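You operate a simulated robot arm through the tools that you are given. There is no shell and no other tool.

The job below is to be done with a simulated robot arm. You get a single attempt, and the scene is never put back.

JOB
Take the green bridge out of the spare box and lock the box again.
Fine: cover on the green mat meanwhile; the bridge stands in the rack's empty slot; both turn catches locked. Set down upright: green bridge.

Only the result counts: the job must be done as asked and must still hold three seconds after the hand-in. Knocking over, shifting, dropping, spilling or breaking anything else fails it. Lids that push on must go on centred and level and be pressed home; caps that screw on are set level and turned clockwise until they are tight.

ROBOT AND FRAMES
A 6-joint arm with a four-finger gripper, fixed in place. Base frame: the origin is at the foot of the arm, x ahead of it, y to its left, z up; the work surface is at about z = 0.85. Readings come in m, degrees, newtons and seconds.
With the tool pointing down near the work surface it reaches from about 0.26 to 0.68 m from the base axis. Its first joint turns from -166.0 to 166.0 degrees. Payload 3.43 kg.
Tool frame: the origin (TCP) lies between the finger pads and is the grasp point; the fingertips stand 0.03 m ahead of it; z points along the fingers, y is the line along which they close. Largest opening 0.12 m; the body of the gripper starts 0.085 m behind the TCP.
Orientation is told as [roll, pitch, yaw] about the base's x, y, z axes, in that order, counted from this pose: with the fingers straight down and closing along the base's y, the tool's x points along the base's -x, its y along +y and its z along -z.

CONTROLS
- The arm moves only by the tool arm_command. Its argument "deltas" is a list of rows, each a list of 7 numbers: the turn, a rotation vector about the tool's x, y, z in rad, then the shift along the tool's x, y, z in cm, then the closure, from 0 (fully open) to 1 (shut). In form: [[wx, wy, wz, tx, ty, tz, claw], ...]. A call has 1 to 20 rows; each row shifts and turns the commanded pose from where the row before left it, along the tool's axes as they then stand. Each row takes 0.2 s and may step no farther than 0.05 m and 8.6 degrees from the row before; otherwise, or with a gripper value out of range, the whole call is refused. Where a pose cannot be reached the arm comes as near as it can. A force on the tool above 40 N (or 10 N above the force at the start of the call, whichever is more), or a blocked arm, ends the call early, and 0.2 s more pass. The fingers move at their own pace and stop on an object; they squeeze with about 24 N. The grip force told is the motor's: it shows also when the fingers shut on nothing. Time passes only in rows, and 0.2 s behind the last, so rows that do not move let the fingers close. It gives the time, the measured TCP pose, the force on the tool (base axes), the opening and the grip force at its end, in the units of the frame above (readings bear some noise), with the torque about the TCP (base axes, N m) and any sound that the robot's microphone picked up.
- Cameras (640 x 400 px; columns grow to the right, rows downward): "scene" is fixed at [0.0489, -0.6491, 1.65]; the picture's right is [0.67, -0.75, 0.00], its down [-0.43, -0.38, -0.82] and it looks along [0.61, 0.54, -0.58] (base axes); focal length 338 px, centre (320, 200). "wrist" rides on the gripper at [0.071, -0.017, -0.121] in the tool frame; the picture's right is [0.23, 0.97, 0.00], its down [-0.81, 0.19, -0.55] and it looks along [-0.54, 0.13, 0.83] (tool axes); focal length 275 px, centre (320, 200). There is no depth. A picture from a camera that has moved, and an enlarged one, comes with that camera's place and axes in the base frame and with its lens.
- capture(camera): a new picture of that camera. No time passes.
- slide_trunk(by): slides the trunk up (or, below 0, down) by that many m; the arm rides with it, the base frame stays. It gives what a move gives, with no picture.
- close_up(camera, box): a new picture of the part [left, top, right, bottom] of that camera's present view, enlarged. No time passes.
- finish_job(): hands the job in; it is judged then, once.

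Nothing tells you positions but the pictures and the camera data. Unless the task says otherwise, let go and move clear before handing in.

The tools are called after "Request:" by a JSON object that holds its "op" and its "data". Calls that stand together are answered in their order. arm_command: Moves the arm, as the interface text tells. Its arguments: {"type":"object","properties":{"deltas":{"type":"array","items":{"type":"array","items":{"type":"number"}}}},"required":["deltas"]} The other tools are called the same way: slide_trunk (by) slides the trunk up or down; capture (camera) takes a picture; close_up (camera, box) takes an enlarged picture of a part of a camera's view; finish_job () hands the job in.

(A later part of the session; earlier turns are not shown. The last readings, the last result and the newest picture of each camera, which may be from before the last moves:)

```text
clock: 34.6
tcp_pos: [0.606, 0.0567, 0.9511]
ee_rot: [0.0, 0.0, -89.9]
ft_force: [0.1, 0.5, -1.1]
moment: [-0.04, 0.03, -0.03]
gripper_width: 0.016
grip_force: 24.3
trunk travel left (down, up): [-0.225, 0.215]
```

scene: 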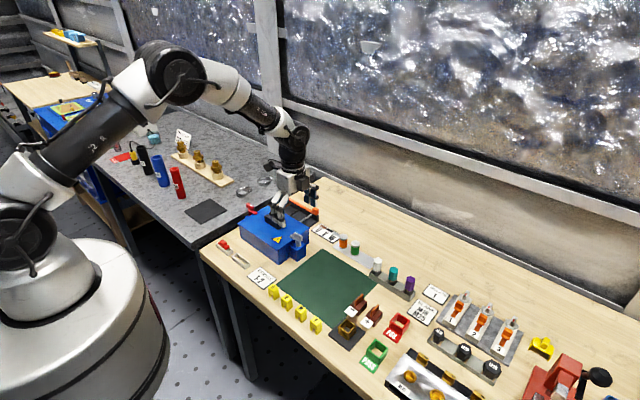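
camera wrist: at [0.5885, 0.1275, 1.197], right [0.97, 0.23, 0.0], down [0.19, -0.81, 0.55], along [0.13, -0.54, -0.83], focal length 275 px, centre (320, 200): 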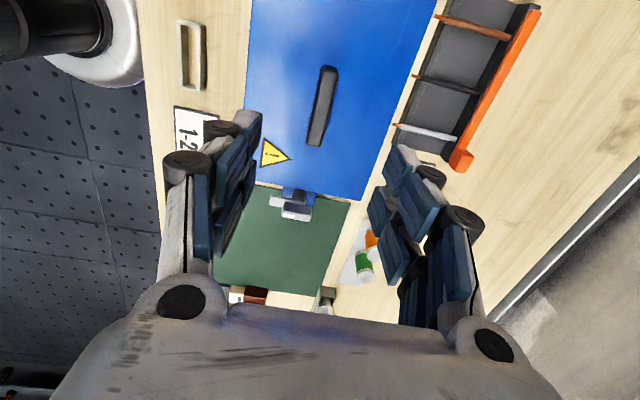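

The handle is gripped at 16 mm with no side load. I'll lift gently and watch the force.

Request:
{"op": "arm_command", "data": {"deltas": [[0, 0, 0, 0, 0, -0.3, 1], [0, 0, 0, 0, 0, -0.4, 1], [0, 0, 0, 0, 0, -0.8, 1], [0, 0, 0, 0, 0, 0, 1]]}}

Request:
{"op": "close_up", "data": {"camera": "scene", "box": [232, 190, 328, 250]}}

```text
clock: 35.6
tcp_pos: [0.6061, 0.0564, 0.9667]
ee_rot: [0.0, 0.1, -90.0]
ft_force: [-0.3, 0.5, -3.8]
moment: [0.01, -0.01, 0.03]
gripper_width: 0.0158
grip_force: 23.9
trunk travel left (down, up): [-0.225, 0.215]
```

```text
6.67 times, centred on (280, 220) of scene
camera zoom: at [0.0489, -0.6491, 1.65], right [0.67, -0.75, 0.0], down [-0.43, -0.38, -0.82], along [0.61, 0.54, -0.58], focal length 2253 px, centre (587, 67)
```

zoom: 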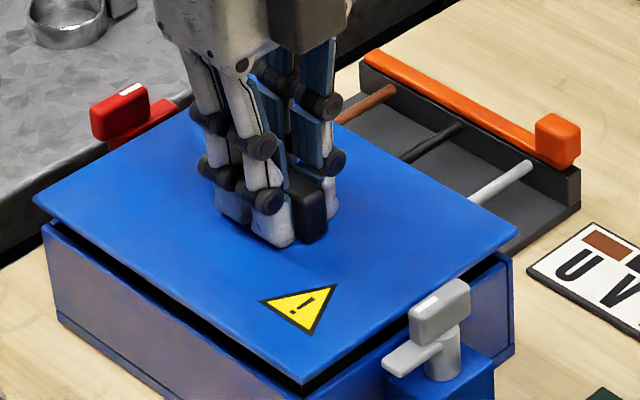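

The cover lifts cleanly as a flat plate weighing about 4 N. I'll raise it clear of the catches and check what hangs beneath it.

Request:
{"op": "arm_command", "data": {"deltas": [[0, 0, 0, 0, 0, -2.0, 1], [0, 0, 0, 0, 0, -3.0, 1], [0, 0, 0, 0, 0, -3.0, 1], [0, 0, 0, 0, 0, -2.0, 1], [0, 0, 0, 0, 0, 0, 1], [0, 0, 0, 0, 0, 0, 1]]}}

Request:
{"op": "close_up", "data": {"camera": "scene", "box": [216, 160, 344, 260]}}

Request:
{"op": "capture", "data": {"camera": "wrist"}}

```text
clock: 37.0
tcp_pos: [0.606, 0.0573, 1.0643]
ee_rot: [0.0, 0.1, -89.9]
ft_force: [-0.1, 0.4, -4.4]
moment: [0.02, -0.02, -0.01]
gripper_width: 0.016
grip_force: 24.0
trunk travel left (down, up): [-0.225, 0.215]
```

```text
4.00 times, centred on (280, 210) of scene
camera zoom: at [0.0489, -0.6491, 1.65], right [0.67, -0.75, 0.0], down [-0.43, -0.38, -0.82], along [0.61, 0.54, -0.58], focal length 1352 px, centre (480, 160)
```

zoom: 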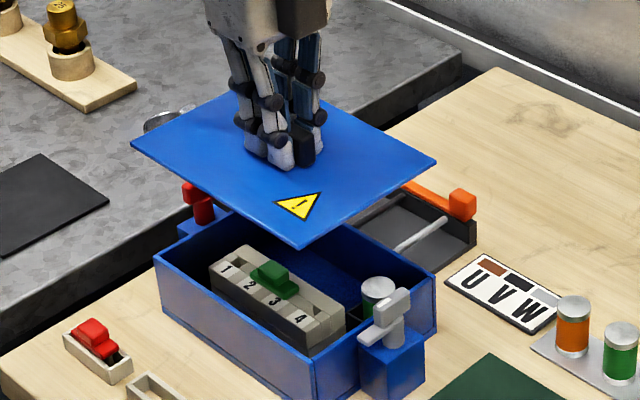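

```text
taken
camera wrist: at [0.5895, 0.1275, 1.1854], right [0.97, 0.23, 0.0], down [0.19, -0.81, 0.55], along [0.13, -0.54, -0.83], focal length 275 px, centre (320, 200)
```

wrist: 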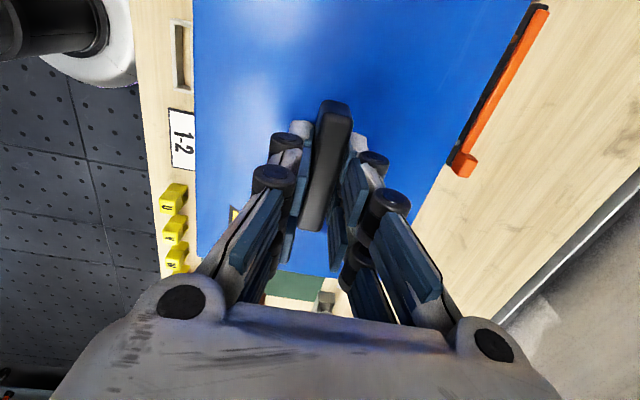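

The cover is a plain thin plate, and the green bridge sits on a terminal strip inside the box. I'll carry the cover level to above the centre of the green mat, around (0.580, −0.2075).

Request:
{"op": "arm_command", "data": {"deltas": [[0, 0, 0, -2.0, -0.2, 0, 1], [0, 0, 0, -3.2, -0.3, 0, 1], [0, 0, 0, -3.5, -0.35, 0, 1], [0, 0, 0, -3.5, -0.35, 0, 1], [0, 0, 0, -3.5, -0.35, 0, 1], [0, 0, 0, -3.5, -0.35, 0, 1], [0, 0, 0, -3.2, -0.3, 0, 1], [0, 0, 0, -2.5, -0.25, 0, 1], [0, 0, 0, -1.55, -0.15, 0, 1], [0, 0, 0, 0, 0, 0, 1], [0, 0, 0, 0, 0, 2.5, 1], [0, 0, 0, 0, 0, 2.5, 1], [0, 0, 0, 0, 0, 2.5, 1], [0, 0, 0, 0, 0, 2.0, 1], [0, 0, 0, 0, 0, 2.0, 1], [0, 0, 0, 0, 0, 0, 1]]}}

Request:
{"op": "close_up", "data": {"camera": "scene", "box": [256, 220, 416, 340]}}

Request:
{"op": "capture", "data": {"camera": "wrist"}}

```text
clock: 40.4
tcp_pos: [0.5798, -0.2073, 0.9516]
ee_rot: [0.0, -0.1, -89.9]
ft_force: [0.0, 0.2, -3.8]
moment: [-0.02, 0.01, 0.01]
gripper_width: 0.0157
grip_force: 24.0
trunk travel left (down, up): [-0.225, 0.215]
```

```text
3.33 times, centred on (336, 280) of scene
camera zoom: at [0.0489, -0.6491, 1.65], right [0.67, -0.75, 0.0], down [-0.43, -0.38, -0.82], along [0.61, 0.54, -0.58], focal length 1126 px, centre (267, -67)
```

zoom: 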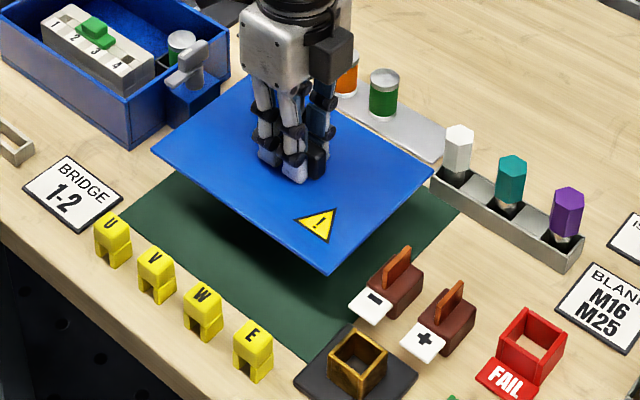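

```text
taken
camera wrist: at [0.5636, -0.1367, 1.0727], right [0.97, 0.23, 0.0], down [0.19, -0.81, 0.55], along [0.13, -0.54, -0.83], focal length 275 px, centre (320, 200)
```

wrist: 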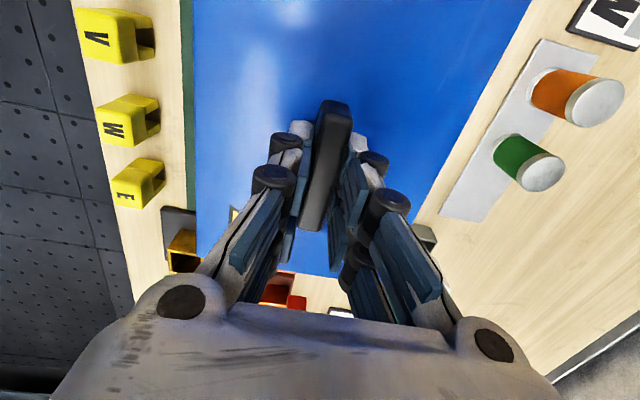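

The cover hangs level over the mat. I'll shift it 4 mm in +y for more clearance from the brown terminals, then lower it slowly.

Request:
{"op": "arm_command", "data": {"deltas": [[0, 0, 0, 0.4, 0, 1.0, 1], [0, 0, 0, 0, 0, 1.5, 1], [0, 0, 0, 0, 0, 1.2, 1], [0, 0, 0, 0, 0, 0.8, 1], [0, 0, 0, 0, 0, 0.3, 1], [0, 0, 0, 0, 0, 0, 1]]}}

Request:
{"op": "close_up", "data": {"camera": "scene", "box": [256, 220, 416, 340]}}

```text
clock: 41.8
tcp_pos: [0.5793, -0.2034, 0.9021]
ee_rot: [0.1, -0.1, -89.9]
ft_force: [-0.4, 0.1, -5.0]
moment: [-0.02, -0.02, -0.02]
gripper_width: 0.0157
grip_force: 23.9
trunk travel left (down, up): [-0.225, 0.215]
```

```text
3.33 times, centred on (336, 280) of scene
camera zoom: at [0.0489, -0.6491, 1.65], right [0.67, -0.75, 0.0], down [-0.43, -0.38, -0.82], along [0.61, 0.54, -0.58], focal length 1126 px, centre (267, -67)
```

zoom: 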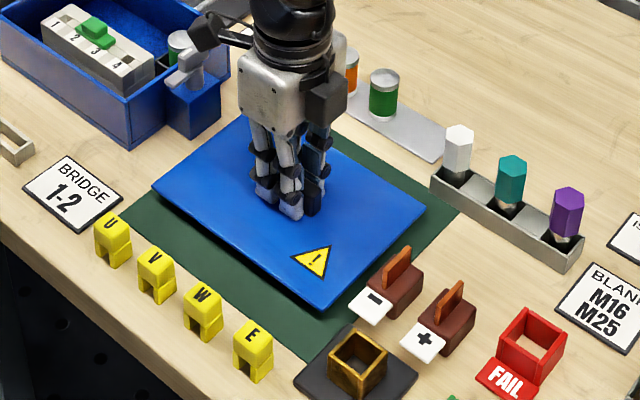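

Request:
{"op": "arm_command", "data": {"deltas": [[0, 0, 0, 0, 0, 0.25, 1], [0, 0, 0, 0, 0, 0.25, 1], [0, 0, 0, 0, 0, 0, 1]]}}

Request:
{"op": "arm_command", "data": {"deltas": [[0, 0, 0, 0, 0, 0.2, 1], [0, 0, 0, 0, 0, 0, 1]]}}

```text
clock: 42.6
tcp_pos: [0.5807, -0.2036, 0.8977]
ee_rot: [0.1, 0.0, -89.9]
ft_force: [0.9, -0.5, -4.3]
moment: [-0.01, -0.02, 0.01]
gripper_width: 0.016
grip_force: 24.1
trunk travel left (down, up): [-0.225, 0.215]
```

```text
clock: 43.2
tcp_pos: [0.5807, -0.203, 0.8957]
ee_rot: [0.0, 0.0, -90.0]
ft_force: [-0.2, -0.4, -4.0]
moment: [0.0, 0.0, -0.01]
gripper_width: 0.0162
grip_force: 23.5
trunk travel left (down, up): [-0.225, 0.215]
```

Request:
{"op": "arm_command", "data": {"deltas": [[0, 0, 0, 0, 0, 0.2, 1], [0, 0, 0, 0, 0, 0, 1]]}}

Request:
{"op": "arm_command", "data": {"deltas": [[0, 0, 0, 0, 0, 0.15, 1], [0, 0, 0, 0, 0, 0, 1]]}}

```text
clock: 43.8
tcp_pos: [0.5795, -0.204, 0.8945]
ee_rot: [0.0, 0.1, -89.9]
ft_force: [-0.6, 0.6, -4.9]
moment: [-0.05, 0.02, -0.01]
gripper_width: 0.0159
grip_force: 24.4
trunk travel left (down, up): [-0.225, 0.215]
```

```text
clock: 44.4
tcp_pos: [0.5796, -0.2041, 0.894]
ee_rot: [0.1, 0.0, -89.9]
ft_force: [-0.6, 2.2, 6.2]
moment: [0.69, 0.13, 0.0]
gripper_width: 0.0159
grip_force: 24.2
trunk travel left (down, up): [-0.225, 0.215]
```

The cover has touched down on the mat, with contact at TCP z ≈ 0.894. I'll release it and rise straight up.

Request:
{"op": "arm_command", "data": {"deltas": [[0, 0, 0, 0, 0, -0.05, 1], [0, 0, 0, 0, 0, 0, 0.8], [0, 0, 0, 0, 0, 0, 0.65], [0, 0, 0, 0, 0, 0, 0.65], [0, 0, 0, 0, 0, 0, 0.65], [0, 0, 0, 0, 0, -1.5, 0.65], [0, 0, 0, 0, 0, -3.0, 0.65], [0, 0, 0, 0, 0, -4.0, 0.65], [0, 0, 0, 0, 0, -4.0, 0.65], [0, 0, 0, 0, 0, -4.0, 0.5], [0, 0, 0, 0, 0, -4.0, 0.5], [0, 0, 0, 0, 0, 0, 0.5]]}}

Request:
{"op": "capture", "data": {"camera": "scene"}}

Request:
{"op": "close_up", "data": {"camera": "scene", "box": [224, 186, 320, 246]}}

Request:
{"op": "capture", "data": {"camera": "wrist"}}

```text
clock: 47.0
tcp_pos: [0.5822, -0.2044, 1.0969]
ee_rot: [-0.1, 0.0, -89.8]
ft_force: [-0.5, 0.6, 1.0]
moment: [-0.01, -0.01, 0.0]
gripper_width: 0.0599
grip_force: 0.0
trunk travel left (down, up): [-0.225, 0.215]
```

```text
taken
```

scene: 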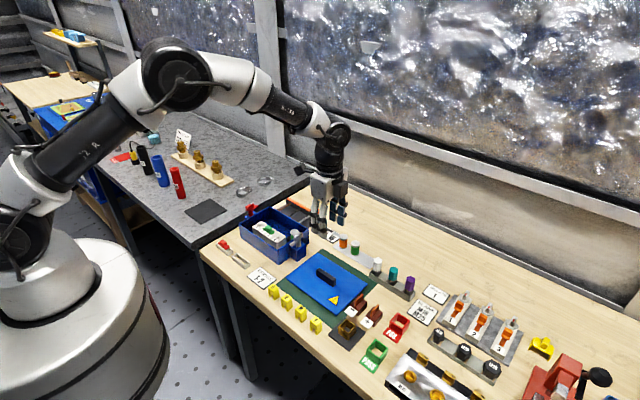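

```text
6.67 times, centred on (272, 216) of scene
camera zoom: at [0.0489, -0.6491, 1.65], right [0.67, -0.75, 0.0], down [-0.43, -0.38, -0.82], along [0.61, 0.54, -0.58], focal length 2253 px, centre (640, 93)
```

zoom: 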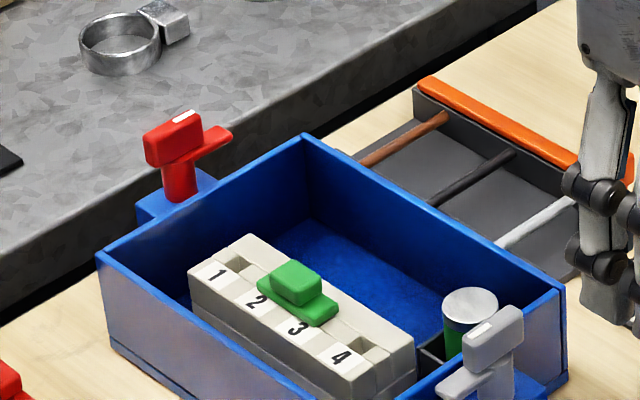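

```text
taken
camera wrist: at [0.5654, -0.1334, 1.2182], right [0.97, 0.23, 0.0], down [0.19, -0.81, 0.55], along [0.13, -0.54, -0.83], focal length 275 px, centre (320, 200)
```

wrist: 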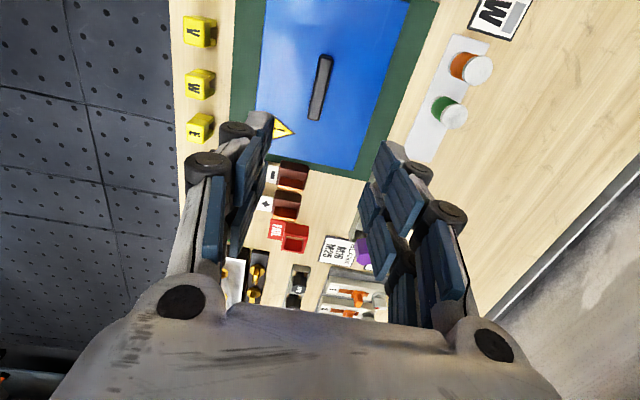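

The cover lies fully on the mat. I'll go back over the open box to look at the green bridge from close up.

Request:
{"op": "arm_command", "data": {"deltas": [[0, 0, 0, 3.7, -0.1, 0, 0.4], [0, 0, 0, 3.7, -0.1, 0, 0.4], [0, 0, 0, 3.7, -0.1, 0, 0.4], [0, 0, 0, 3.7, -0.1, 0, 0.4], [0, 0, 0, 3.7, -0.1, 0, 0.4], [0, 0, 0, 3.7, -0.1, 0, 0.4], [0, 0, 0, 3.8, 0, 0, 0.4], [0, 0, 0, 0, 0, 2.0, 0.4], [0, 0, 0, 0, 0, 1.7, 0.4], [0, 0, 0, 0, 0, 0, 0.4]]}}

Request:
{"op": "capture", "data": {"camera": "wrist"}}

Request:
{"op": "close_up", "data": {"camera": "wrist", "box": [240, 40, 400, 140]}}

Request:
{"op": "close_up", "data": {"camera": "scene", "box": [240, 210, 304, 250]}}

```text
clock: 49.2
tcp_pos: [0.5735, 0.0565, 1.0592]
ee_rot: [-0.1, 0.0, -90.0]
ft_force: [0.0, 0.6, -0.5]
moment: [-0.03, -0.02, 0.02]
gripper_width: 0.072
grip_force: 0.1
trunk travel left (down, up): [-0.225, 0.215]
```

```text
taken
camera wrist: at [0.5565, 0.1274, 1.1807], right [0.97, 0.23, 0.0], down [0.19, -0.81, 0.55], along [0.13, -0.54, -0.83], focal length 275 px, centre (320, 200)
```

wrist: 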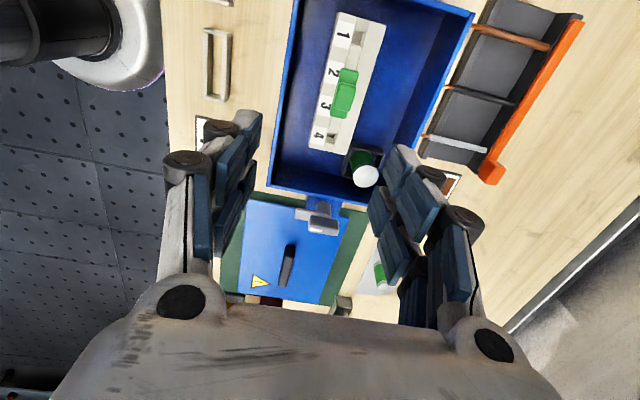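

```text
4.00 times, centred on (320, 90) of wrist
camera zoom: at [0.5565, 0.1274, 1.1807], right [0.97, 0.23, 0.0], down [0.19, -0.81, 0.55], along [0.13, -0.54, -0.83], focal length 1101 px, centre (320, 640)
```

zoom: 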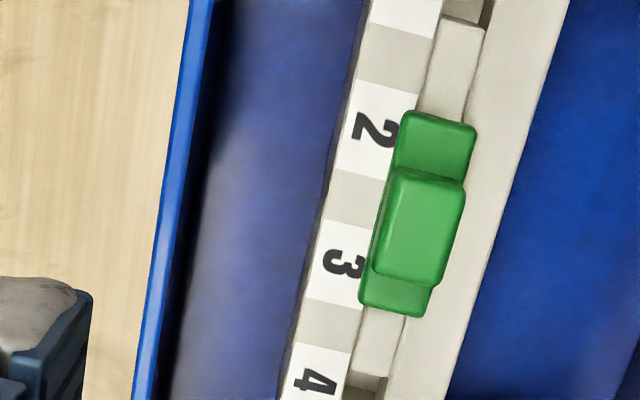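

```text
10.00 times, centred on (272, 230) of scene
camera zoom: at [0.0489, -0.6491, 1.65], right [0.67, -0.75, 0.0], down [-0.43, -0.38, -0.82], along [0.61, 0.54, -0.58], focal length 3379 px, centre (800, -100)
```

zoom: 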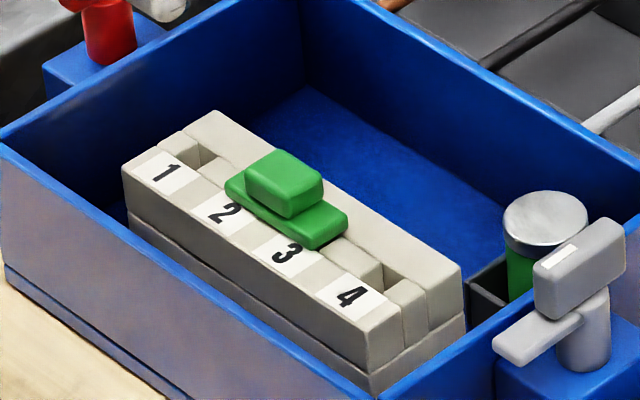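

The green grip's top is centred near (0.595, 0.069) at z 0.905, with a flange at about 0.893. Before pulling it, I'll look closely at the slots to see how the red bridge sits in its own.

Request:
{"op": "arm_command", "data": {"deltas": [[0, 0, 0, 1.1, -3.0, 0.5, 0], [0, 0, 0, 1.1, -3.0, 0.5, 0], [0, 0, 0, 1.1, -3.0, 1.0, 0], [0, 0, 0, 1.1, -3.0, 1.0, 0], [0, 0, 0, 0, 0, 0, 0], [0, 0, 0, 0, 0, 0, 0]]}}

Request:
{"op": "capture", "data": {"camera": "wrist"}}

Request:
{"op": "close_up", "data": {"camera": "wrist", "box": [250, 20, 410, 160]}}

```text
clock: 50.6
tcp_pos: [0.4558, 0.1016, 1.0322]
ee_rot: [0.1, 0.0, -89.9]
ft_force: [-0.3, 0.0, 0.0]
moment: [0.01, 0.0, 0.0]
gripper_width: 0.1202
grip_force: 0.1
trunk travel left (down, up): [-0.225, 0.215]
```

```text
taken
camera wrist: at [0.4382, 0.1722, 1.153], right [0.97, 0.23, 0.0], down [0.19, -0.81, 0.55], along [0.13, -0.54, -0.83], focal length 275 px, centre (320, 200)
```

wrist: 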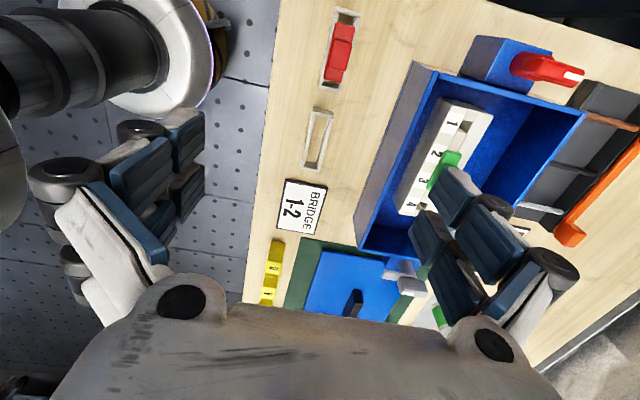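

```text
2.86 times, centred on (330, 90) of wrist
camera zoom: at [0.4382, 0.1722, 1.153], right [0.97, 0.23, 0.0], down [0.19, -0.81, 0.55], along [0.13, -0.54, -0.83], focal length 786 px, centre (291, 514)
```

zoom: 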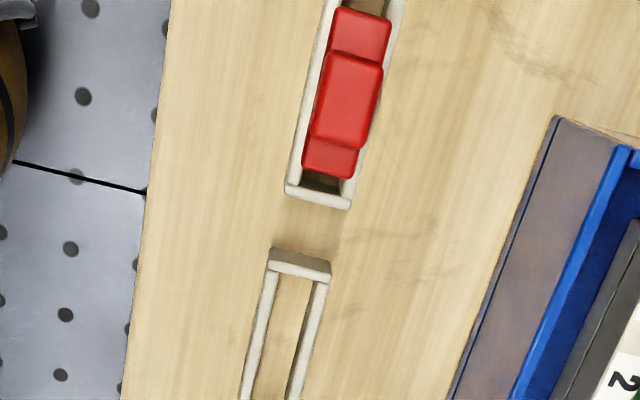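

Request:
{"op": "close_up", "data": {"camera": "scene", "box": [212, 236, 244, 256]}}

Request:
{"op": "close_up", "data": {"camera": "scene", "box": [228, 250, 260, 274]}}

Request:
{"op": "close_up", "data": {"camera": "wrist", "box": [310, 0, 374, 90]}}

Request:
{"op": "close_up", "data": {"camera": "wrist", "box": [290, 90, 354, 190]}}

```text
16.00 times, centred on (228, 246) of scene
camera zoom: at [0.0489, -0.6491, 1.65], right [0.67, -0.75, 0.0], down [-0.43, -0.38, -0.82], along [0.61, 0.54, -0.58], focal length 5407 px, centre (1792, -536)
```

zoom: 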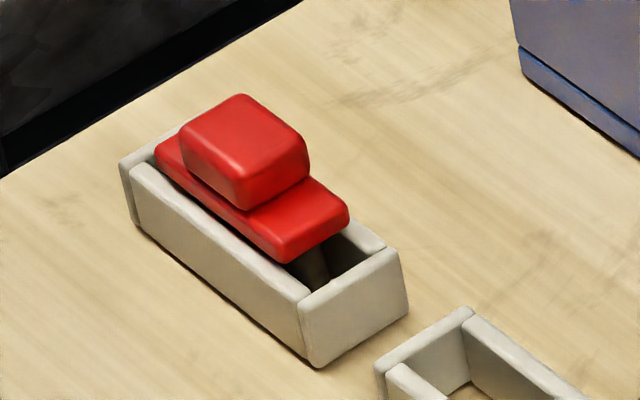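

```text
16.00 times, centred on (244, 262) of scene
camera zoom: at [0.0489, -0.6491, 1.65], right [0.67, -0.75, 0.0], down [-0.43, -0.38, -0.82], along [0.61, 0.54, -0.58], focal length 5407 px, centre (1536, -792)
```

zoom: 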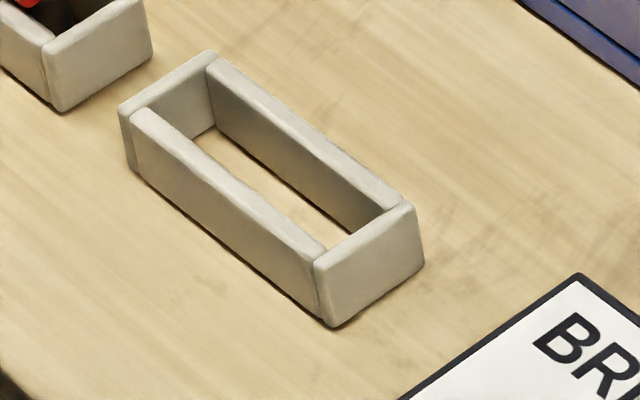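

```text
4.44 times, centred on (342, 45) of wrist
camera zoom: at [0.4382, 0.1722, 1.153], right [0.97, 0.23, 0.0], down [0.19, -0.81, 0.55], along [0.13, -0.54, -0.83], focal length 1224 px, centre (222, 889)
```

zoom: 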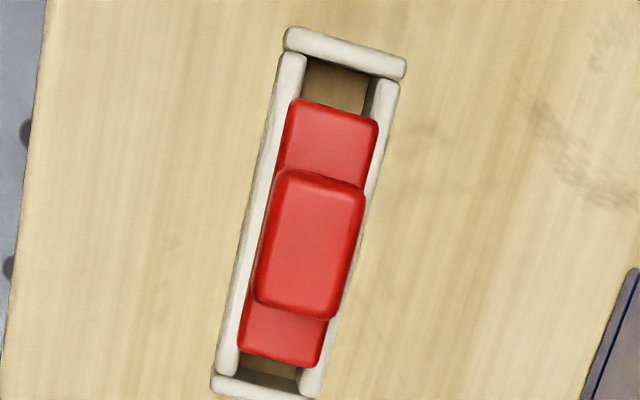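

```text
4.00 times, centred on (322, 140) of wrist
camera zoom: at [0.4382, 0.1722, 1.153], right [0.97, 0.23, 0.0], down [0.19, -0.81, 0.55], along [0.13, -0.54, -0.83], focal length 1101 px, centre (312, 440)
```

zoom: 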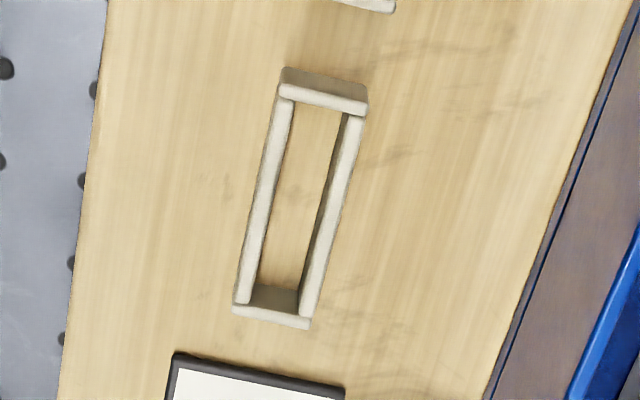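

The red bridge stands with its legs inside the frame and its flange at rail level. The empty slot's centre is about (0.459, 0.0595). I'll go back over the green bridge and line up on its grip.

Request:
{"op": "arm_command", "data": {"deltas": [[0, 0, 0, -0.6, 2.8, 0, 0.3], [0, 0, 0, -0.6, 2.8, 0, 0.5], [0, 0, 0, -0.6, 2.8, 0, 0.65], [0, 0, 0, -0.6, 2.8, 0, 0.65], [0, 0, 0, -0.7, 2.6, 0, 0.65], [0, 0, 0, 0, 0, 2.0, 0.65], [0, 0, 0, 0, 0, 2.0, 0.65], [0, 0, 0, 0, 0, 1.5, 0.65], [0, 0, 0, 0, 0, 0, 0.65]]}}

Request:
{"op": "capture", "data": {"camera": "wrist"}}

Request:
{"op": "close_up", "data": {"camera": "wrist", "box": [240, 60, 400, 220]}}

Request:
{"op": "close_up", "data": {"camera": "scene", "box": [240, 200, 304, 250]}}

```text
clock: 52.6
tcp_pos: [0.5933, 0.0697, 0.9754]
ee_rot: [0.0, 0.0, -89.9]
ft_force: [0.4, -0.5, 1.0]
moment: [0.01, -0.02, 0.02]
gripper_width: 0.0419
grip_force: 0.2
trunk travel left (down, up): [-0.225, 0.215]
```

```text
taken
camera wrist: at [0.576, 0.1403, 1.0964], right [0.97, 0.23, 0.0], down [0.19, -0.81, 0.55], along [0.13, -0.54, -0.83], focal length 275 px, centre (320, 200)
```

wrist: 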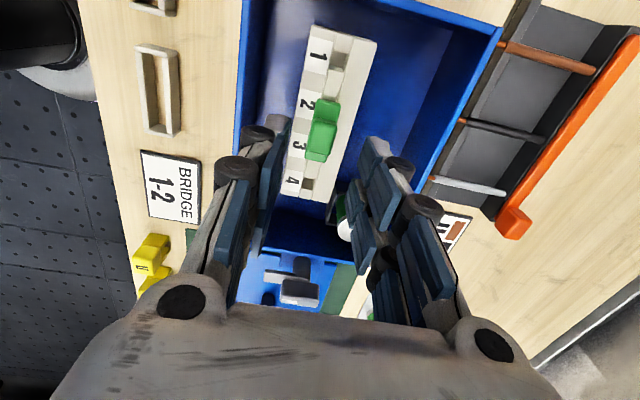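

```text
2.50 times, centred on (320, 140) of wrist
camera zoom: at [0.576, 0.1403, 1.0964], right [0.97, 0.23, 0.0], down [0.19, -0.81, 0.55], along [0.13, -0.54, -0.83], focal length 688 px, centre (320, 350)
```

zoom: 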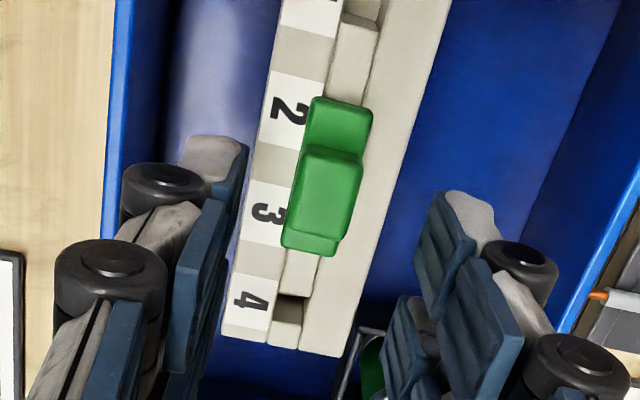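

```text
8.00 times, centred on (272, 225) of scene
camera zoom: at [0.0489, -0.6491, 1.65], right [0.67, -0.75, 0.0], down [-0.43, -0.38, -0.82], along [0.61, 0.54, -0.58], focal length 2703 px, centre (704, 0)
```

zoom: 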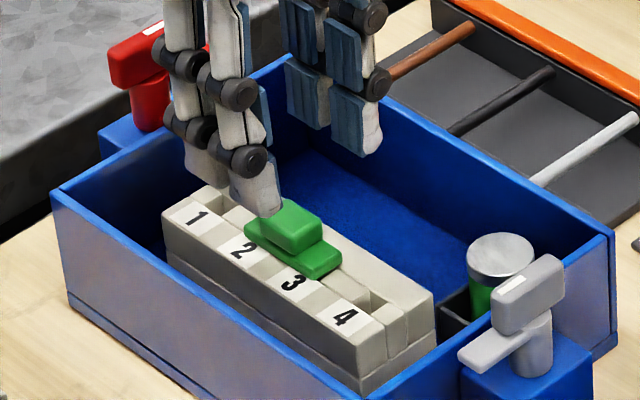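

The grip lines up with the tool. I'll descend to the grip's height and close on it.

Request:
{"op": "arm_command", "data": {"deltas": [[0, 0, 0, 0, 0, 1.5, 0.65], [0, 0, 0, 0, 0, 1.5, 0.65], [0, 0, 0, 0, 0, 1.2, 0.65], [0, 0, 0, 0, 0, 0.8, 0.65], [0, 0, 0, 0, 0, 0, 0.65]]}}

Request:
{"op": "close_up", "data": {"camera": "wrist", "box": [240, 60, 400, 220]}}

Request:
{"op": "close_up", "data": {"camera": "scene", "box": [240, 200, 304, 250]}}

```text
clock: 53.8
tcp_pos: [0.5933, 0.0687, 0.9258]
ee_rot: [-0.1, 0.1, -89.8]
ft_force: [0.5, -0.2, -1.2]
moment: [-0.02, -0.01, 0.0]
gripper_width: 0.0419
grip_force: 0.1
trunk travel left (down, up): [-0.225, 0.215]
```

```text
2.50 times, centred on (320, 140) of wrist
camera zoom: at [0.577, 0.1397, 1.0467], right [0.97, 0.23, 0.0], down [0.19, -0.81, 0.55], along [0.13, -0.54, -0.83], focal length 688 px, centre (320, 350)
```

zoom: 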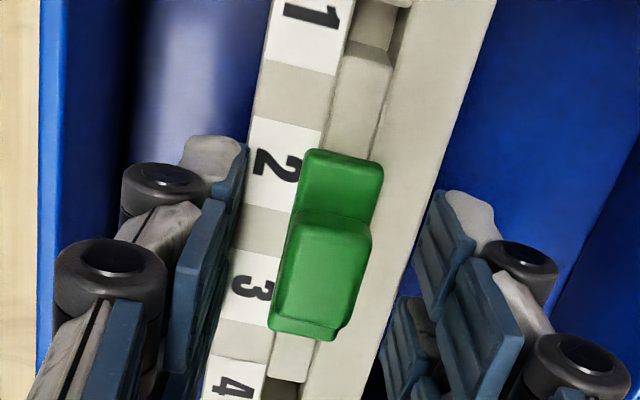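

```text
8.00 times, centred on (272, 225) of scene
camera zoom: at [0.0489, -0.6491, 1.65], right [0.67, -0.75, 0.0], down [-0.43, -0.38, -0.82], along [0.61, 0.54, -0.58], focal length 2703 px, centre (704, 0)
```

zoom: 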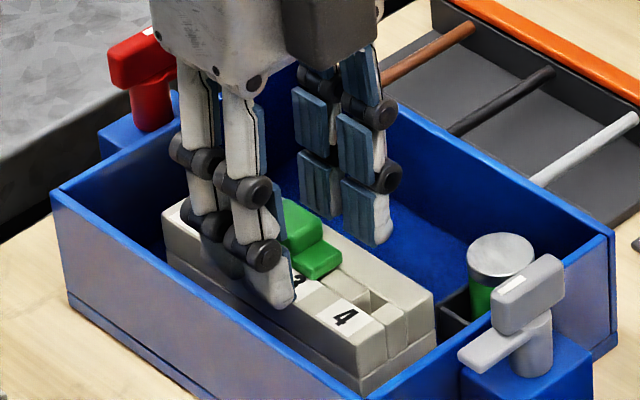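

Request:
{"op": "arm_command", "data": {"deltas": [[0, 0, 0, 0, 0, 0, 0.8], [0, 0, 0, 0, 0, 0, 0.9], [0, 0, 0, 0, 0, 0, 1], [0, 0, 0, 0, 0, 0, 1], [0, 0, 0, 0, 0, 0, 1]]}}

Request:
{"op": "close_up", "data": {"camera": "wrist", "box": [240, 60, 400, 220]}}

```text
clock: 55.0
tcp_pos: [0.5931, 0.0685, 0.9269]
ee_rot: [0.0, 0.0, -90.0]
ft_force: [-0.2, 0.6, 0.1]
moment: [-0.01, 0.03, 0.0]
gripper_width: 0.0174
grip_force: 24.1
trunk travel left (down, up): [-0.225, 0.215]
```

```text
2.50 times, centred on (320, 140) of wrist
camera zoom: at [0.5771, 0.1397, 1.0468], right [0.97, 0.23, 0.0], down [0.19, -0.81, 0.55], along [0.13, -0.54, -0.83], focal length 688 px, centre (320, 350)
```

zoom: 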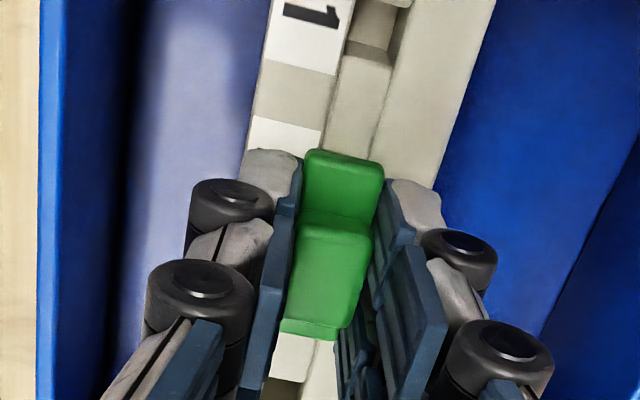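

The grip is held at 17 mm with balanced forces. I'll pull straight up slowly.

Request:
{"op": "arm_command", "data": {"deltas": [[0, 0, 0, 0, 0, -0.3, 1], [0, 0, 0, 0, 0, -0.3, 1], [0, 0, 0, 0, 0, -0.4, 1], [0, 0, 0, 0, 0, -0.5, 1], [0, 0, 0, 0, 0, 0, 1]]}}

Request:
{"op": "close_up", "data": {"camera": "scene", "box": [240, 200, 304, 250]}}

```text
clock: 56.2
tcp_pos: [0.5921, 0.0689, 0.9415]
ee_rot: [-0.1, 0.0, -89.9]
ft_force: [-0.5, -0.5, 0.5]
moment: [-0.01, -0.02, 0.0]
gripper_width: 0.0174
grip_force: 24.2
trunk travel left (down, up): [-0.225, 0.215]
```

```text
8.00 times, centred on (272, 225) of scene
camera zoom: at [0.0489, -0.6491, 1.65], right [0.67, -0.75, 0.0], down [-0.43, -0.38, -0.82], along [0.61, 0.54, -0.58], focal length 2703 px, centre (704, 0)
```

zoom: 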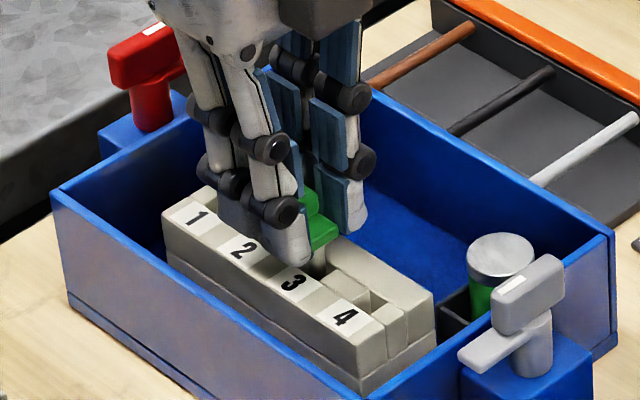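

It comes out freely. I'll raise it fully clear of the box and look at its legs.

Request:
{"op": "arm_command", "data": {"deltas": [[0, 0, 0, 0, 0, -1.5, 1], [0, 0, 0, 0, 0, -2.0, 1], [0, 0, 0, 0, 0, -2.5, 1], [0, 0, 0, 0, 0, -2.5, 1], [0, 0, 0, 0, 0, 0, 1], [0, 0, 0, 0, 0, 0, 1]]}}

Request:
{"op": "close_up", "data": {"camera": "scene", "box": [240, 180, 304, 220]}}

Request:
{"op": "close_up", "data": {"camera": "wrist", "box": [240, 60, 400, 220]}}

```text
clock: 57.6
tcp_pos: [0.5922, 0.069, 1.0265]
ee_rot: [0.0, -0.1, -90.0]
ft_force: [-1.2, 0.3, -0.8]
moment: [0.0, 0.0, -0.02]
gripper_width: 0.0175
grip_force: 24.3
trunk travel left (down, up): [-0.225, 0.215]
```

```text
10.00 times, centred on (272, 200) of scene
camera zoom: at [0.0489, -0.6491, 1.65], right [0.67, -0.75, 0.0], down [-0.43, -0.38, -0.82], along [0.61, 0.54, -0.58], focal length 3379 px, centre (800, 200)
```

zoom: 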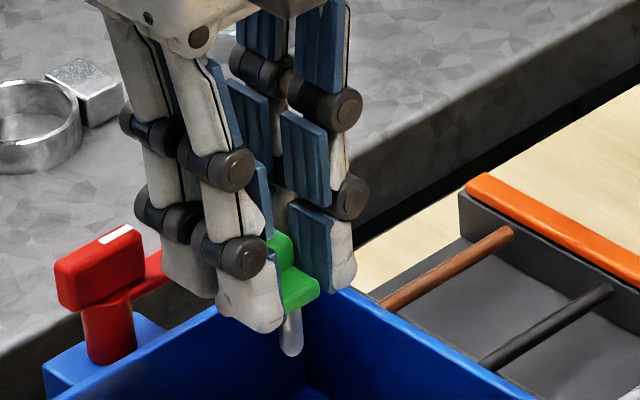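

```text
2.50 times, centred on (320, 140) of wrist
camera zoom: at [0.5751, 0.1403, 1.1462], right [0.97, 0.23, 0.0], down [0.19, -0.81, 0.55], along [0.13, -0.54, -0.83], focal length 688 px, centre (320, 350)
```

zoom: 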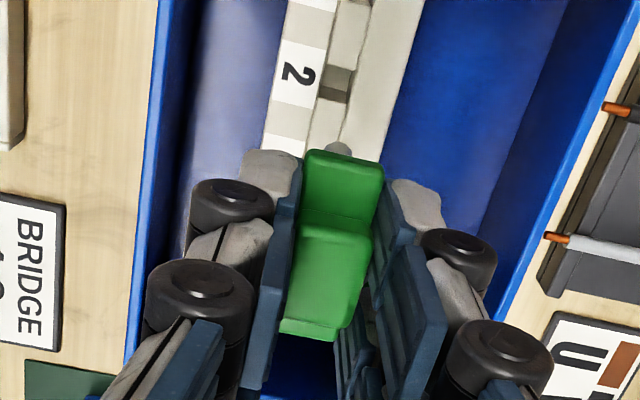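

The bridge is out, with thin legs below its flange. I'll carry it over the empty slot and stop above for an alignment check.

Request:
{"op": "arm_command", "data": {"deltas": [[0, 0, 0, -0.2, -2.0, 0, 1], [0, 0, 0, -0.2, -3.0, 0, 1], [0, 0, 0, -0.2, -3.5, 0, 1], [0, 0, 0, -0.2, -3.0, 0, 1], [0, 0, 0, -0.25, -1.85, 0, 1], [0, 0, 0, 0, 0, 0, 1], [0, 0, 0, 0, 0, 2.5, 1], [0, 0, 0, 0, 0, 2.5, 1], [0, 0, 0, 0, 0, 2.5, 1], [0, 0, 0, 0, 0, 0.8, 1], [0, 0, 0, 0, 0, 0, 1]]}}

Request:
{"op": "close_up", "data": {"camera": "scene", "box": [216, 220, 280, 276]}}

Request:
{"op": "close_up", "data": {"camera": "wrist", "box": [240, 40, 400, 220]}}

```text
clock: 60.0
tcp_pos: [0.4586, 0.0596, 0.9444]
ee_rot: [0.0, 0.1, -89.9]
ft_force: [-1.0, -0.7, 0.2]
moment: [-0.01, 0.02, 0.04]
gripper_width: 0.0175
grip_force: 23.9
trunk travel left (down, up): [-0.225, 0.215]
```

```text
7.14 times, centred on (248, 248) of scene
camera zoom: at [0.0489, -0.6491, 1.65], right [0.67, -0.75, 0.0], down [-0.43, -0.38, -0.82], along [0.61, 0.54, -0.58], focal length 2414 px, centre (834, -143)
```

zoom: 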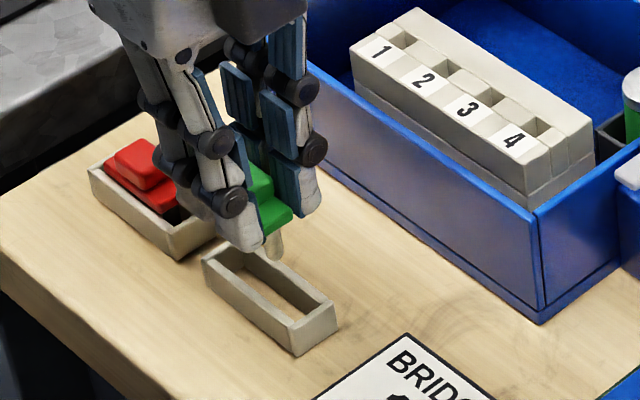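

```text
2.22 times, centred on (320, 130) of wrist
camera zoom: at [0.4425, 0.1303, 1.0648], right [0.97, 0.23, 0.0], down [0.19, -0.81, 0.55], along [0.13, -0.54, -0.83], focal length 612 px, centre (320, 356)
```

zoom: 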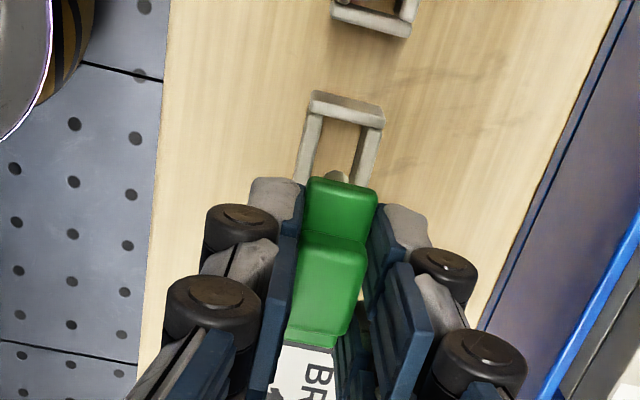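

The legs line up with the slot within about a millimetre. I'll lower in stages, watching the force.

Request:
{"op": "arm_command", "data": {"deltas": [[0, 0, 0, 0.05, 0, 1.0, 1], [0, 0, 0, 0, 0, 0.8, 1], [0, 0, 0, 0, 0, 0.5, 1], [0, 0, 0, 0, 0, 0.5, 1], [0, 0, 0, 0, 0, 0, 1]]}}

Request:
{"op": "close_up", "data": {"camera": "scene", "box": [216, 236, 264, 276]}}

Request:
{"op": "close_up", "data": {"camera": "wrist", "box": [240, 40, 400, 220]}}

```text
clock: 61.2
tcp_pos: [0.4583, 0.0595, 0.9142]
ee_rot: [0.1, 0.0, -89.8]
ft_force: [0.7, 0.1, -0.2]
moment: [0.03, 0.01, 0.02]
gripper_width: 0.0173
grip_force: 24.7
trunk travel left (down, up): [-0.225, 0.215]
```

```text
10.00 times, centred on (240, 256) of scene
camera zoom: at [0.0489, -0.6491, 1.65], right [0.67, -0.75, 0.0], down [-0.43, -0.38, -0.82], along [0.61, 0.54, -0.58], focal length 3379 px, centre (1120, -360)
```

zoom: 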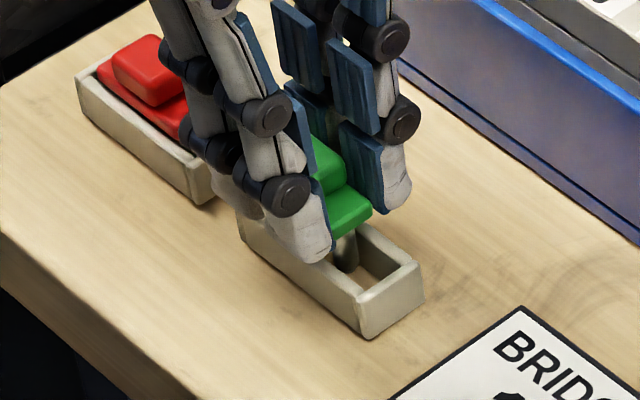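

```text
2.22 times, centred on (320, 130) of wrist
camera zoom: at [0.4417, 0.1301, 1.0357], right [0.97, 0.23, 0.0], down [0.19, -0.81, 0.55], along [0.13, -0.54, -0.83], focal length 612 px, centre (320, 356)
```

zoom: 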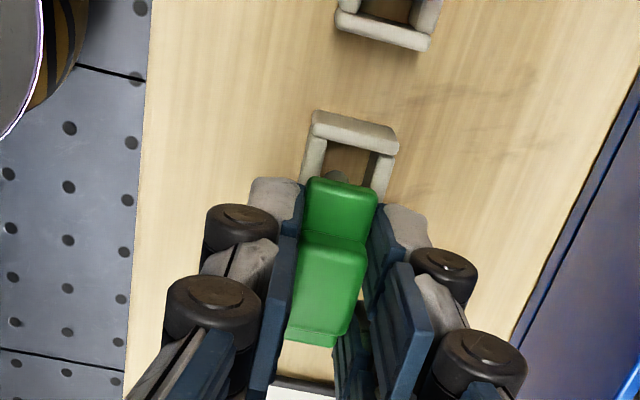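

Request:
{"op": "close_up", "data": {"camera": "wrist", "box": [304, 80, 352, 130]}}

Request:
{"op": "close_up", "data": {"camera": "scene", "box": [238, 250, 262, 274]}}

```text
8.00 times, centred on (328, 105) of wrist
camera zoom: at [0.4417, 0.1301, 1.0357], right [0.97, 0.23, 0.0], down [0.19, -0.81, 0.55], along [0.13, -0.54, -0.83], focal length 2202 px, centre (256, 960)
```

zoom: 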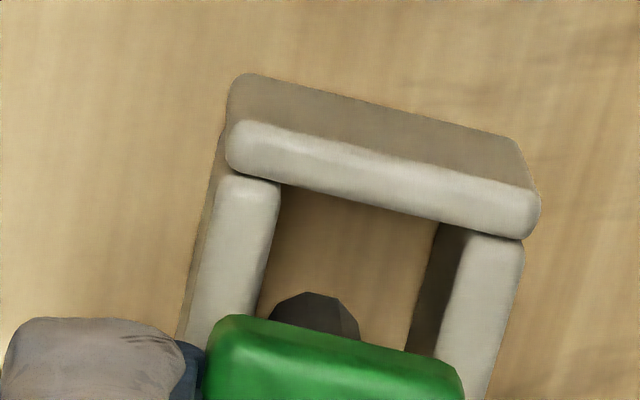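

```text
16.00 times, centred on (250, 262) of scene
camera zoom: at [0.0489, -0.6491, 1.65], right [0.67, -0.75, 0.0], down [-0.43, -0.38, -0.82], along [0.61, 0.54, -0.58], focal length 5407 px, centre (1440, -792)
```

zoom: 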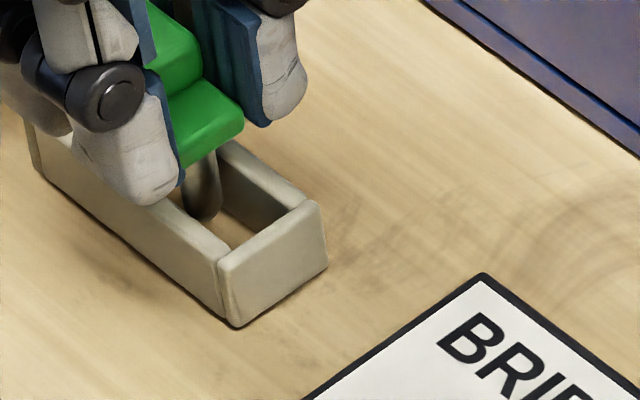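

The legs sit about 1.5 mm toward −x of the slot centre. I'll shift +x and continue down.

Request:
{"op": "arm_command", "data": {"deltas": [[0, 0, 0, 0, 0.08, 0, 1], [0, 0, 0, 0, 0.08, 0, 1], [0, 0, 0, 0, 0, 0.2, 1], [0, 0, 0, 0, 0, 0, 1]]}}

Request:
{"op": "arm_command", "data": {"deltas": [[0, 0, 0, 0, 0, 0.2, 1], [0, 0, 0, 0, 0, 0, 1]]}}

Request:
{"op": "arm_command", "data": {"deltas": [[0, 0, 0, 0, 0, 0.15, 1], [0, 0, 0, 0, 0, 0, 1]]}}

```text
clock: 62.2
tcp_pos: [0.4609, 0.0597, 0.9125]
ee_rot: [0.0, 0.0, -89.9]
ft_force: [-0.2, -0.9, -0.7]
moment: [0.03, -0.02, -0.01]
gripper_width: 0.0178
grip_force: 24.1
trunk travel left (down, up): [-0.225, 0.215]
```

```text
clock: 62.8
tcp_pos: [0.4611, 0.0588, 0.9113]
ee_rot: [-0.1, 0.0, -89.9]
ft_force: [0.7, -0.3, 0.2]
moment: [-0.01, -0.01, 0.0]
gripper_width: 0.0176
grip_force: 23.4
trunk travel left (down, up): [-0.225, 0.215]
```

```text
clock: 63.4
tcp_pos: [0.4605, 0.0581, 0.9087]
ee_rot: [0.0, 0.0, -89.9]
ft_force: [0.2, -0.3, -0.2]
moment: [-0.02, 0.01, 0.02]
gripper_width: 0.0175
grip_force: 23.7
trunk travel left (down, up): [-0.225, 0.215]
```

Request:
{"op": "arm_command", "data": {"deltas": [[0, 0, 0, 0, 0, 0.15, 1], [0, 0, 0, 0, 0, 0, 1]]}}

Request:
{"op": "arm_command", "data": {"deltas": [[0, 0, 0, 0, 0, 0.15, 1], [0, 0, 0, 0, 0, 0, 1]]}}

Request:
{"op": "close_up", "data": {"camera": "wrist", "box": [304, 80, 352, 130]}}

Request:
{"op": "close_up", "data": {"camera": "scene", "box": [238, 250, 262, 274]}}

```text
clock: 64.0
tcp_pos: [0.4605, 0.0569, 0.9073]
ee_rot: [-0.1, 0.0, -89.8]
ft_force: [-0.3, -0.2, -0.5]
moment: [-0.01, 0.03, 0.01]
gripper_width: 0.0172
grip_force: 24.2
trunk travel left (down, up): [-0.225, 0.215]
```

```text
clock: 64.6
tcp_pos: [0.4605, 0.0598, 0.9065]
ee_rot: [0.0, 0.0, -89.9]
ft_force: [0.0, -0.4, -0.7]
moment: [-0.02, -0.04, -0.02]
gripper_width: 0.0175
grip_force: 24.2
trunk travel left (down, up): [-0.225, 0.215]
```

```text
8.00 times, centred on (328, 105) of wrist
camera zoom: at [0.4435, 0.1298, 1.0268], right [0.97, 0.23, 0.0], down [0.19, -0.81, 0.55], along [0.13, -0.54, -0.83], focal length 2202 px, centre (256, 960)
```

zoom: 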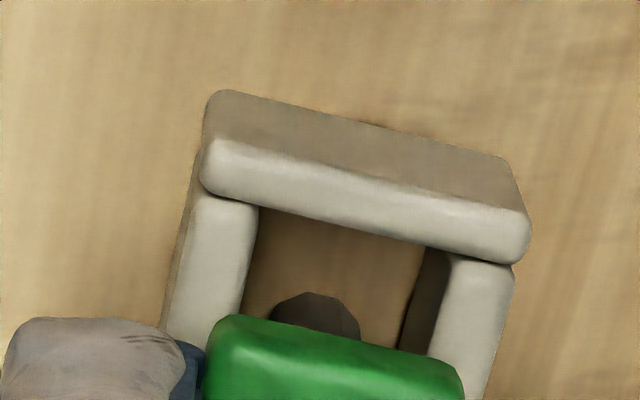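

```text
16.00 times, centred on (250, 262) of scene
camera zoom: at [0.0489, -0.6491, 1.65], right [0.67, -0.75, 0.0], down [-0.43, -0.38, -0.82], along [0.61, 0.54, -0.58], focal length 5407 px, centre (1440, -792)
```

zoom: 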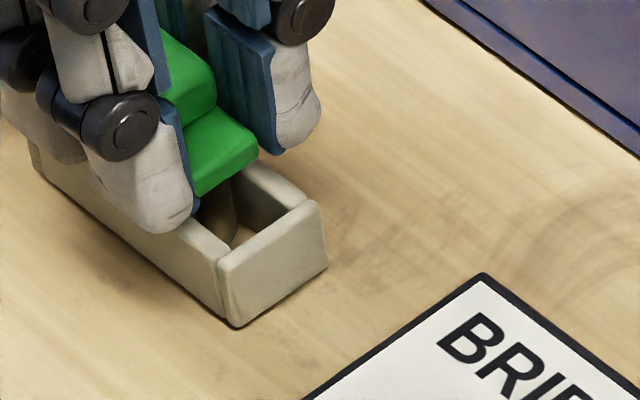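

Request:
{"op": "arm_command", "data": {"deltas": [[0, 0, 0, 0, 0, 0.15, 1], [0, 0, 0, 0, 0, 0, 1]]}}

Request:
{"op": "arm_command", "data": {"deltas": [[0, 0, 0, 0, 0, 0.15, 1], [0, 0, 0, 0, 0, 0, 1]]}}

Request:
{"op": "arm_command", "data": {"deltas": [[0, 0, 0, 0, 0, 0.1, 1], [0, 0, 0, 0, 0, 0, 1]]}}

```text
clock: 65.2
tcp_pos: [0.4602, 0.0595, 0.9048]
ee_rot: [0.0, 0.1, -89.9]
ft_force: [0.5, -1.2, 0.0]
moment: [-0.01, 0.03, 0.02]
gripper_width: 0.0173
grip_force: 24.1
trunk travel left (down, up): [-0.225, 0.215]
```

```text
clock: 65.8
tcp_pos: [0.4594, 0.0601, 0.9034]
ee_rot: [0.0, 0.0, -89.9]
ft_force: [-0.6, 0.1, -0.6]
moment: [0.02, 0.0, 0.0]
gripper_width: 0.0175
grip_force: 24.0
trunk travel left (down, up): [-0.225, 0.215]
```

```text
clock: 66.4
tcp_pos: [0.4596, 0.059, 0.902]
ee_rot: [0.0, -0.1, -89.8]
ft_force: [0.3, -0.2, -0.7]
moment: [-0.01, 0.0, 0.01]
gripper_width: 0.0177
grip_force: 25.0
trunk travel left (down, up): [-0.225, 0.215]
```

Request:
{"op": "arm_command", "data": {"deltas": [[0, 0, 0, 0, 0, 0.1, 1], [0, 0, 0, 0, 0, 0, 1]]}}

Request:
{"op": "close_up", "data": {"camera": "scene", "box": [238, 250, 262, 274]}}

Request:
{"op": "close_up", "data": {"camera": "wrist", "box": [304, 80, 352, 130]}}

```text
clock: 67.0
tcp_pos: [0.4597, 0.06, 0.9012]
ee_rot: [0.1, 0.0, -89.8]
ft_force: [-1.2, 1.3, 8.7]
moment: [0.09, 0.07, -0.01]
gripper_width: 0.0176
grip_force: 24.3
trunk travel left (down, up): [-0.225, 0.215]
```

```text
16.00 times, centred on (250, 262) of scene
camera zoom: at [0.0489, -0.6491, 1.65], right [0.67, -0.75, 0.0], down [-0.43, -0.38, -0.82], along [0.61, 0.54, -0.58], focal length 5407 px, centre (1440, -792)
```

zoom: 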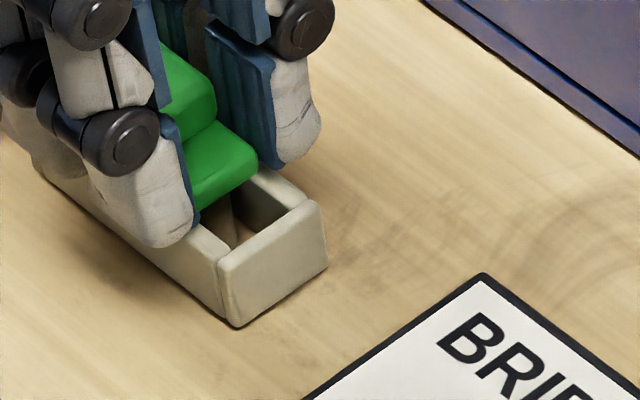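

```text
8.00 times, centred on (328, 105) of wrist
camera zoom: at [0.4431, 0.1302, 1.0227], right [0.97, 0.23, 0.0], down [0.19, -0.81, 0.55], along [0.13, -0.54, -0.83], focal length 2202 px, centre (256, 960)
```

zoom: 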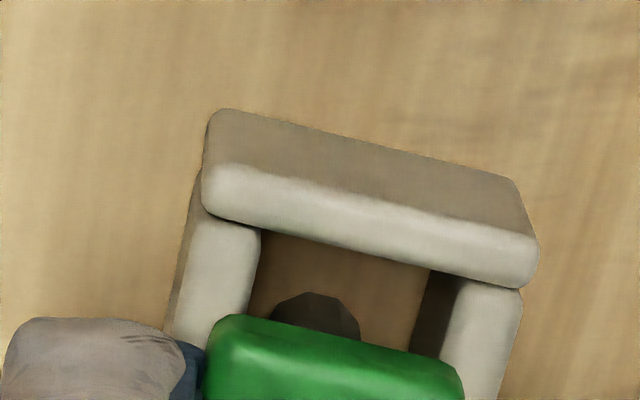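

Contact came at TCP z 0.901, which matches the red bridge's seated height. I'll release gently and rise.

Request:
{"op": "arm_command", "data": {"deltas": [[0, 0, 0, 0, 0, -0.05, 1], [0, 0, 0, 0, 0, 0, 0.82], [0, 0, 0, 0, 0, 0, 0.75], [0, 0, 0, 0, 0, 0, 0.65], [0, 0, 0, 0, 0, 0, 0.65], [0, 0, 0, 0, 0, 0, 0.65]]}}

Request:
{"op": "close_up", "data": {"camera": "scene", "box": [216, 236, 264, 276]}}

Request:
{"op": "close_up", "data": {"camera": "wrist", "box": [260, 60, 380, 200]}}

```text
clock: 68.4
tcp_pos: [0.4602, 0.0597, 0.9021]
ee_rot: [0.0, 0.1, -89.8]
ft_force: [0.2, 0.1, -0.9]
moment: [0.01, -0.02, 0.01]
gripper_width: 0.042
grip_force: 0.0
trunk travel left (down, up): [-0.225, 0.215]
```

```text
10.00 times, centred on (240, 256) of scene
camera zoom: at [0.0489, -0.6491, 1.65], right [0.67, -0.75, 0.0], down [-0.43, -0.38, -0.82], along [0.61, 0.54, -0.58], focal length 3379 px, centre (1120, -360)
```

zoom: 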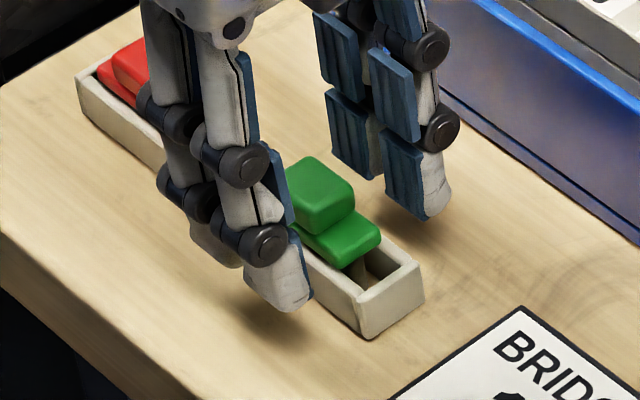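

```text
2.86 times, centred on (320, 130) of wrist
camera zoom: at [0.4434, 0.1303, 1.0228], right [0.97, 0.23, 0.0], down [0.19, -0.81, 0.55], along [0.13, -0.54, -0.83], focal length 786 px, centre (320, 400)
```

zoom: 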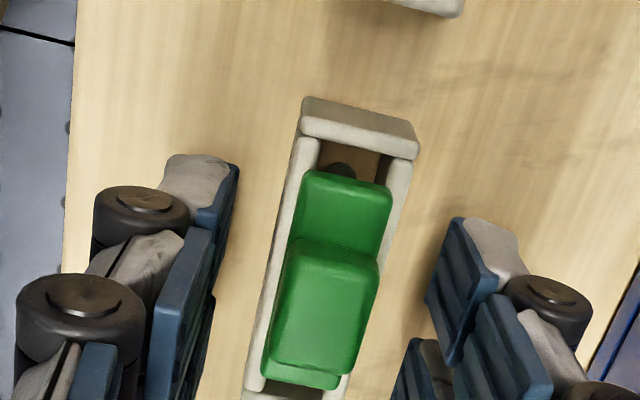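

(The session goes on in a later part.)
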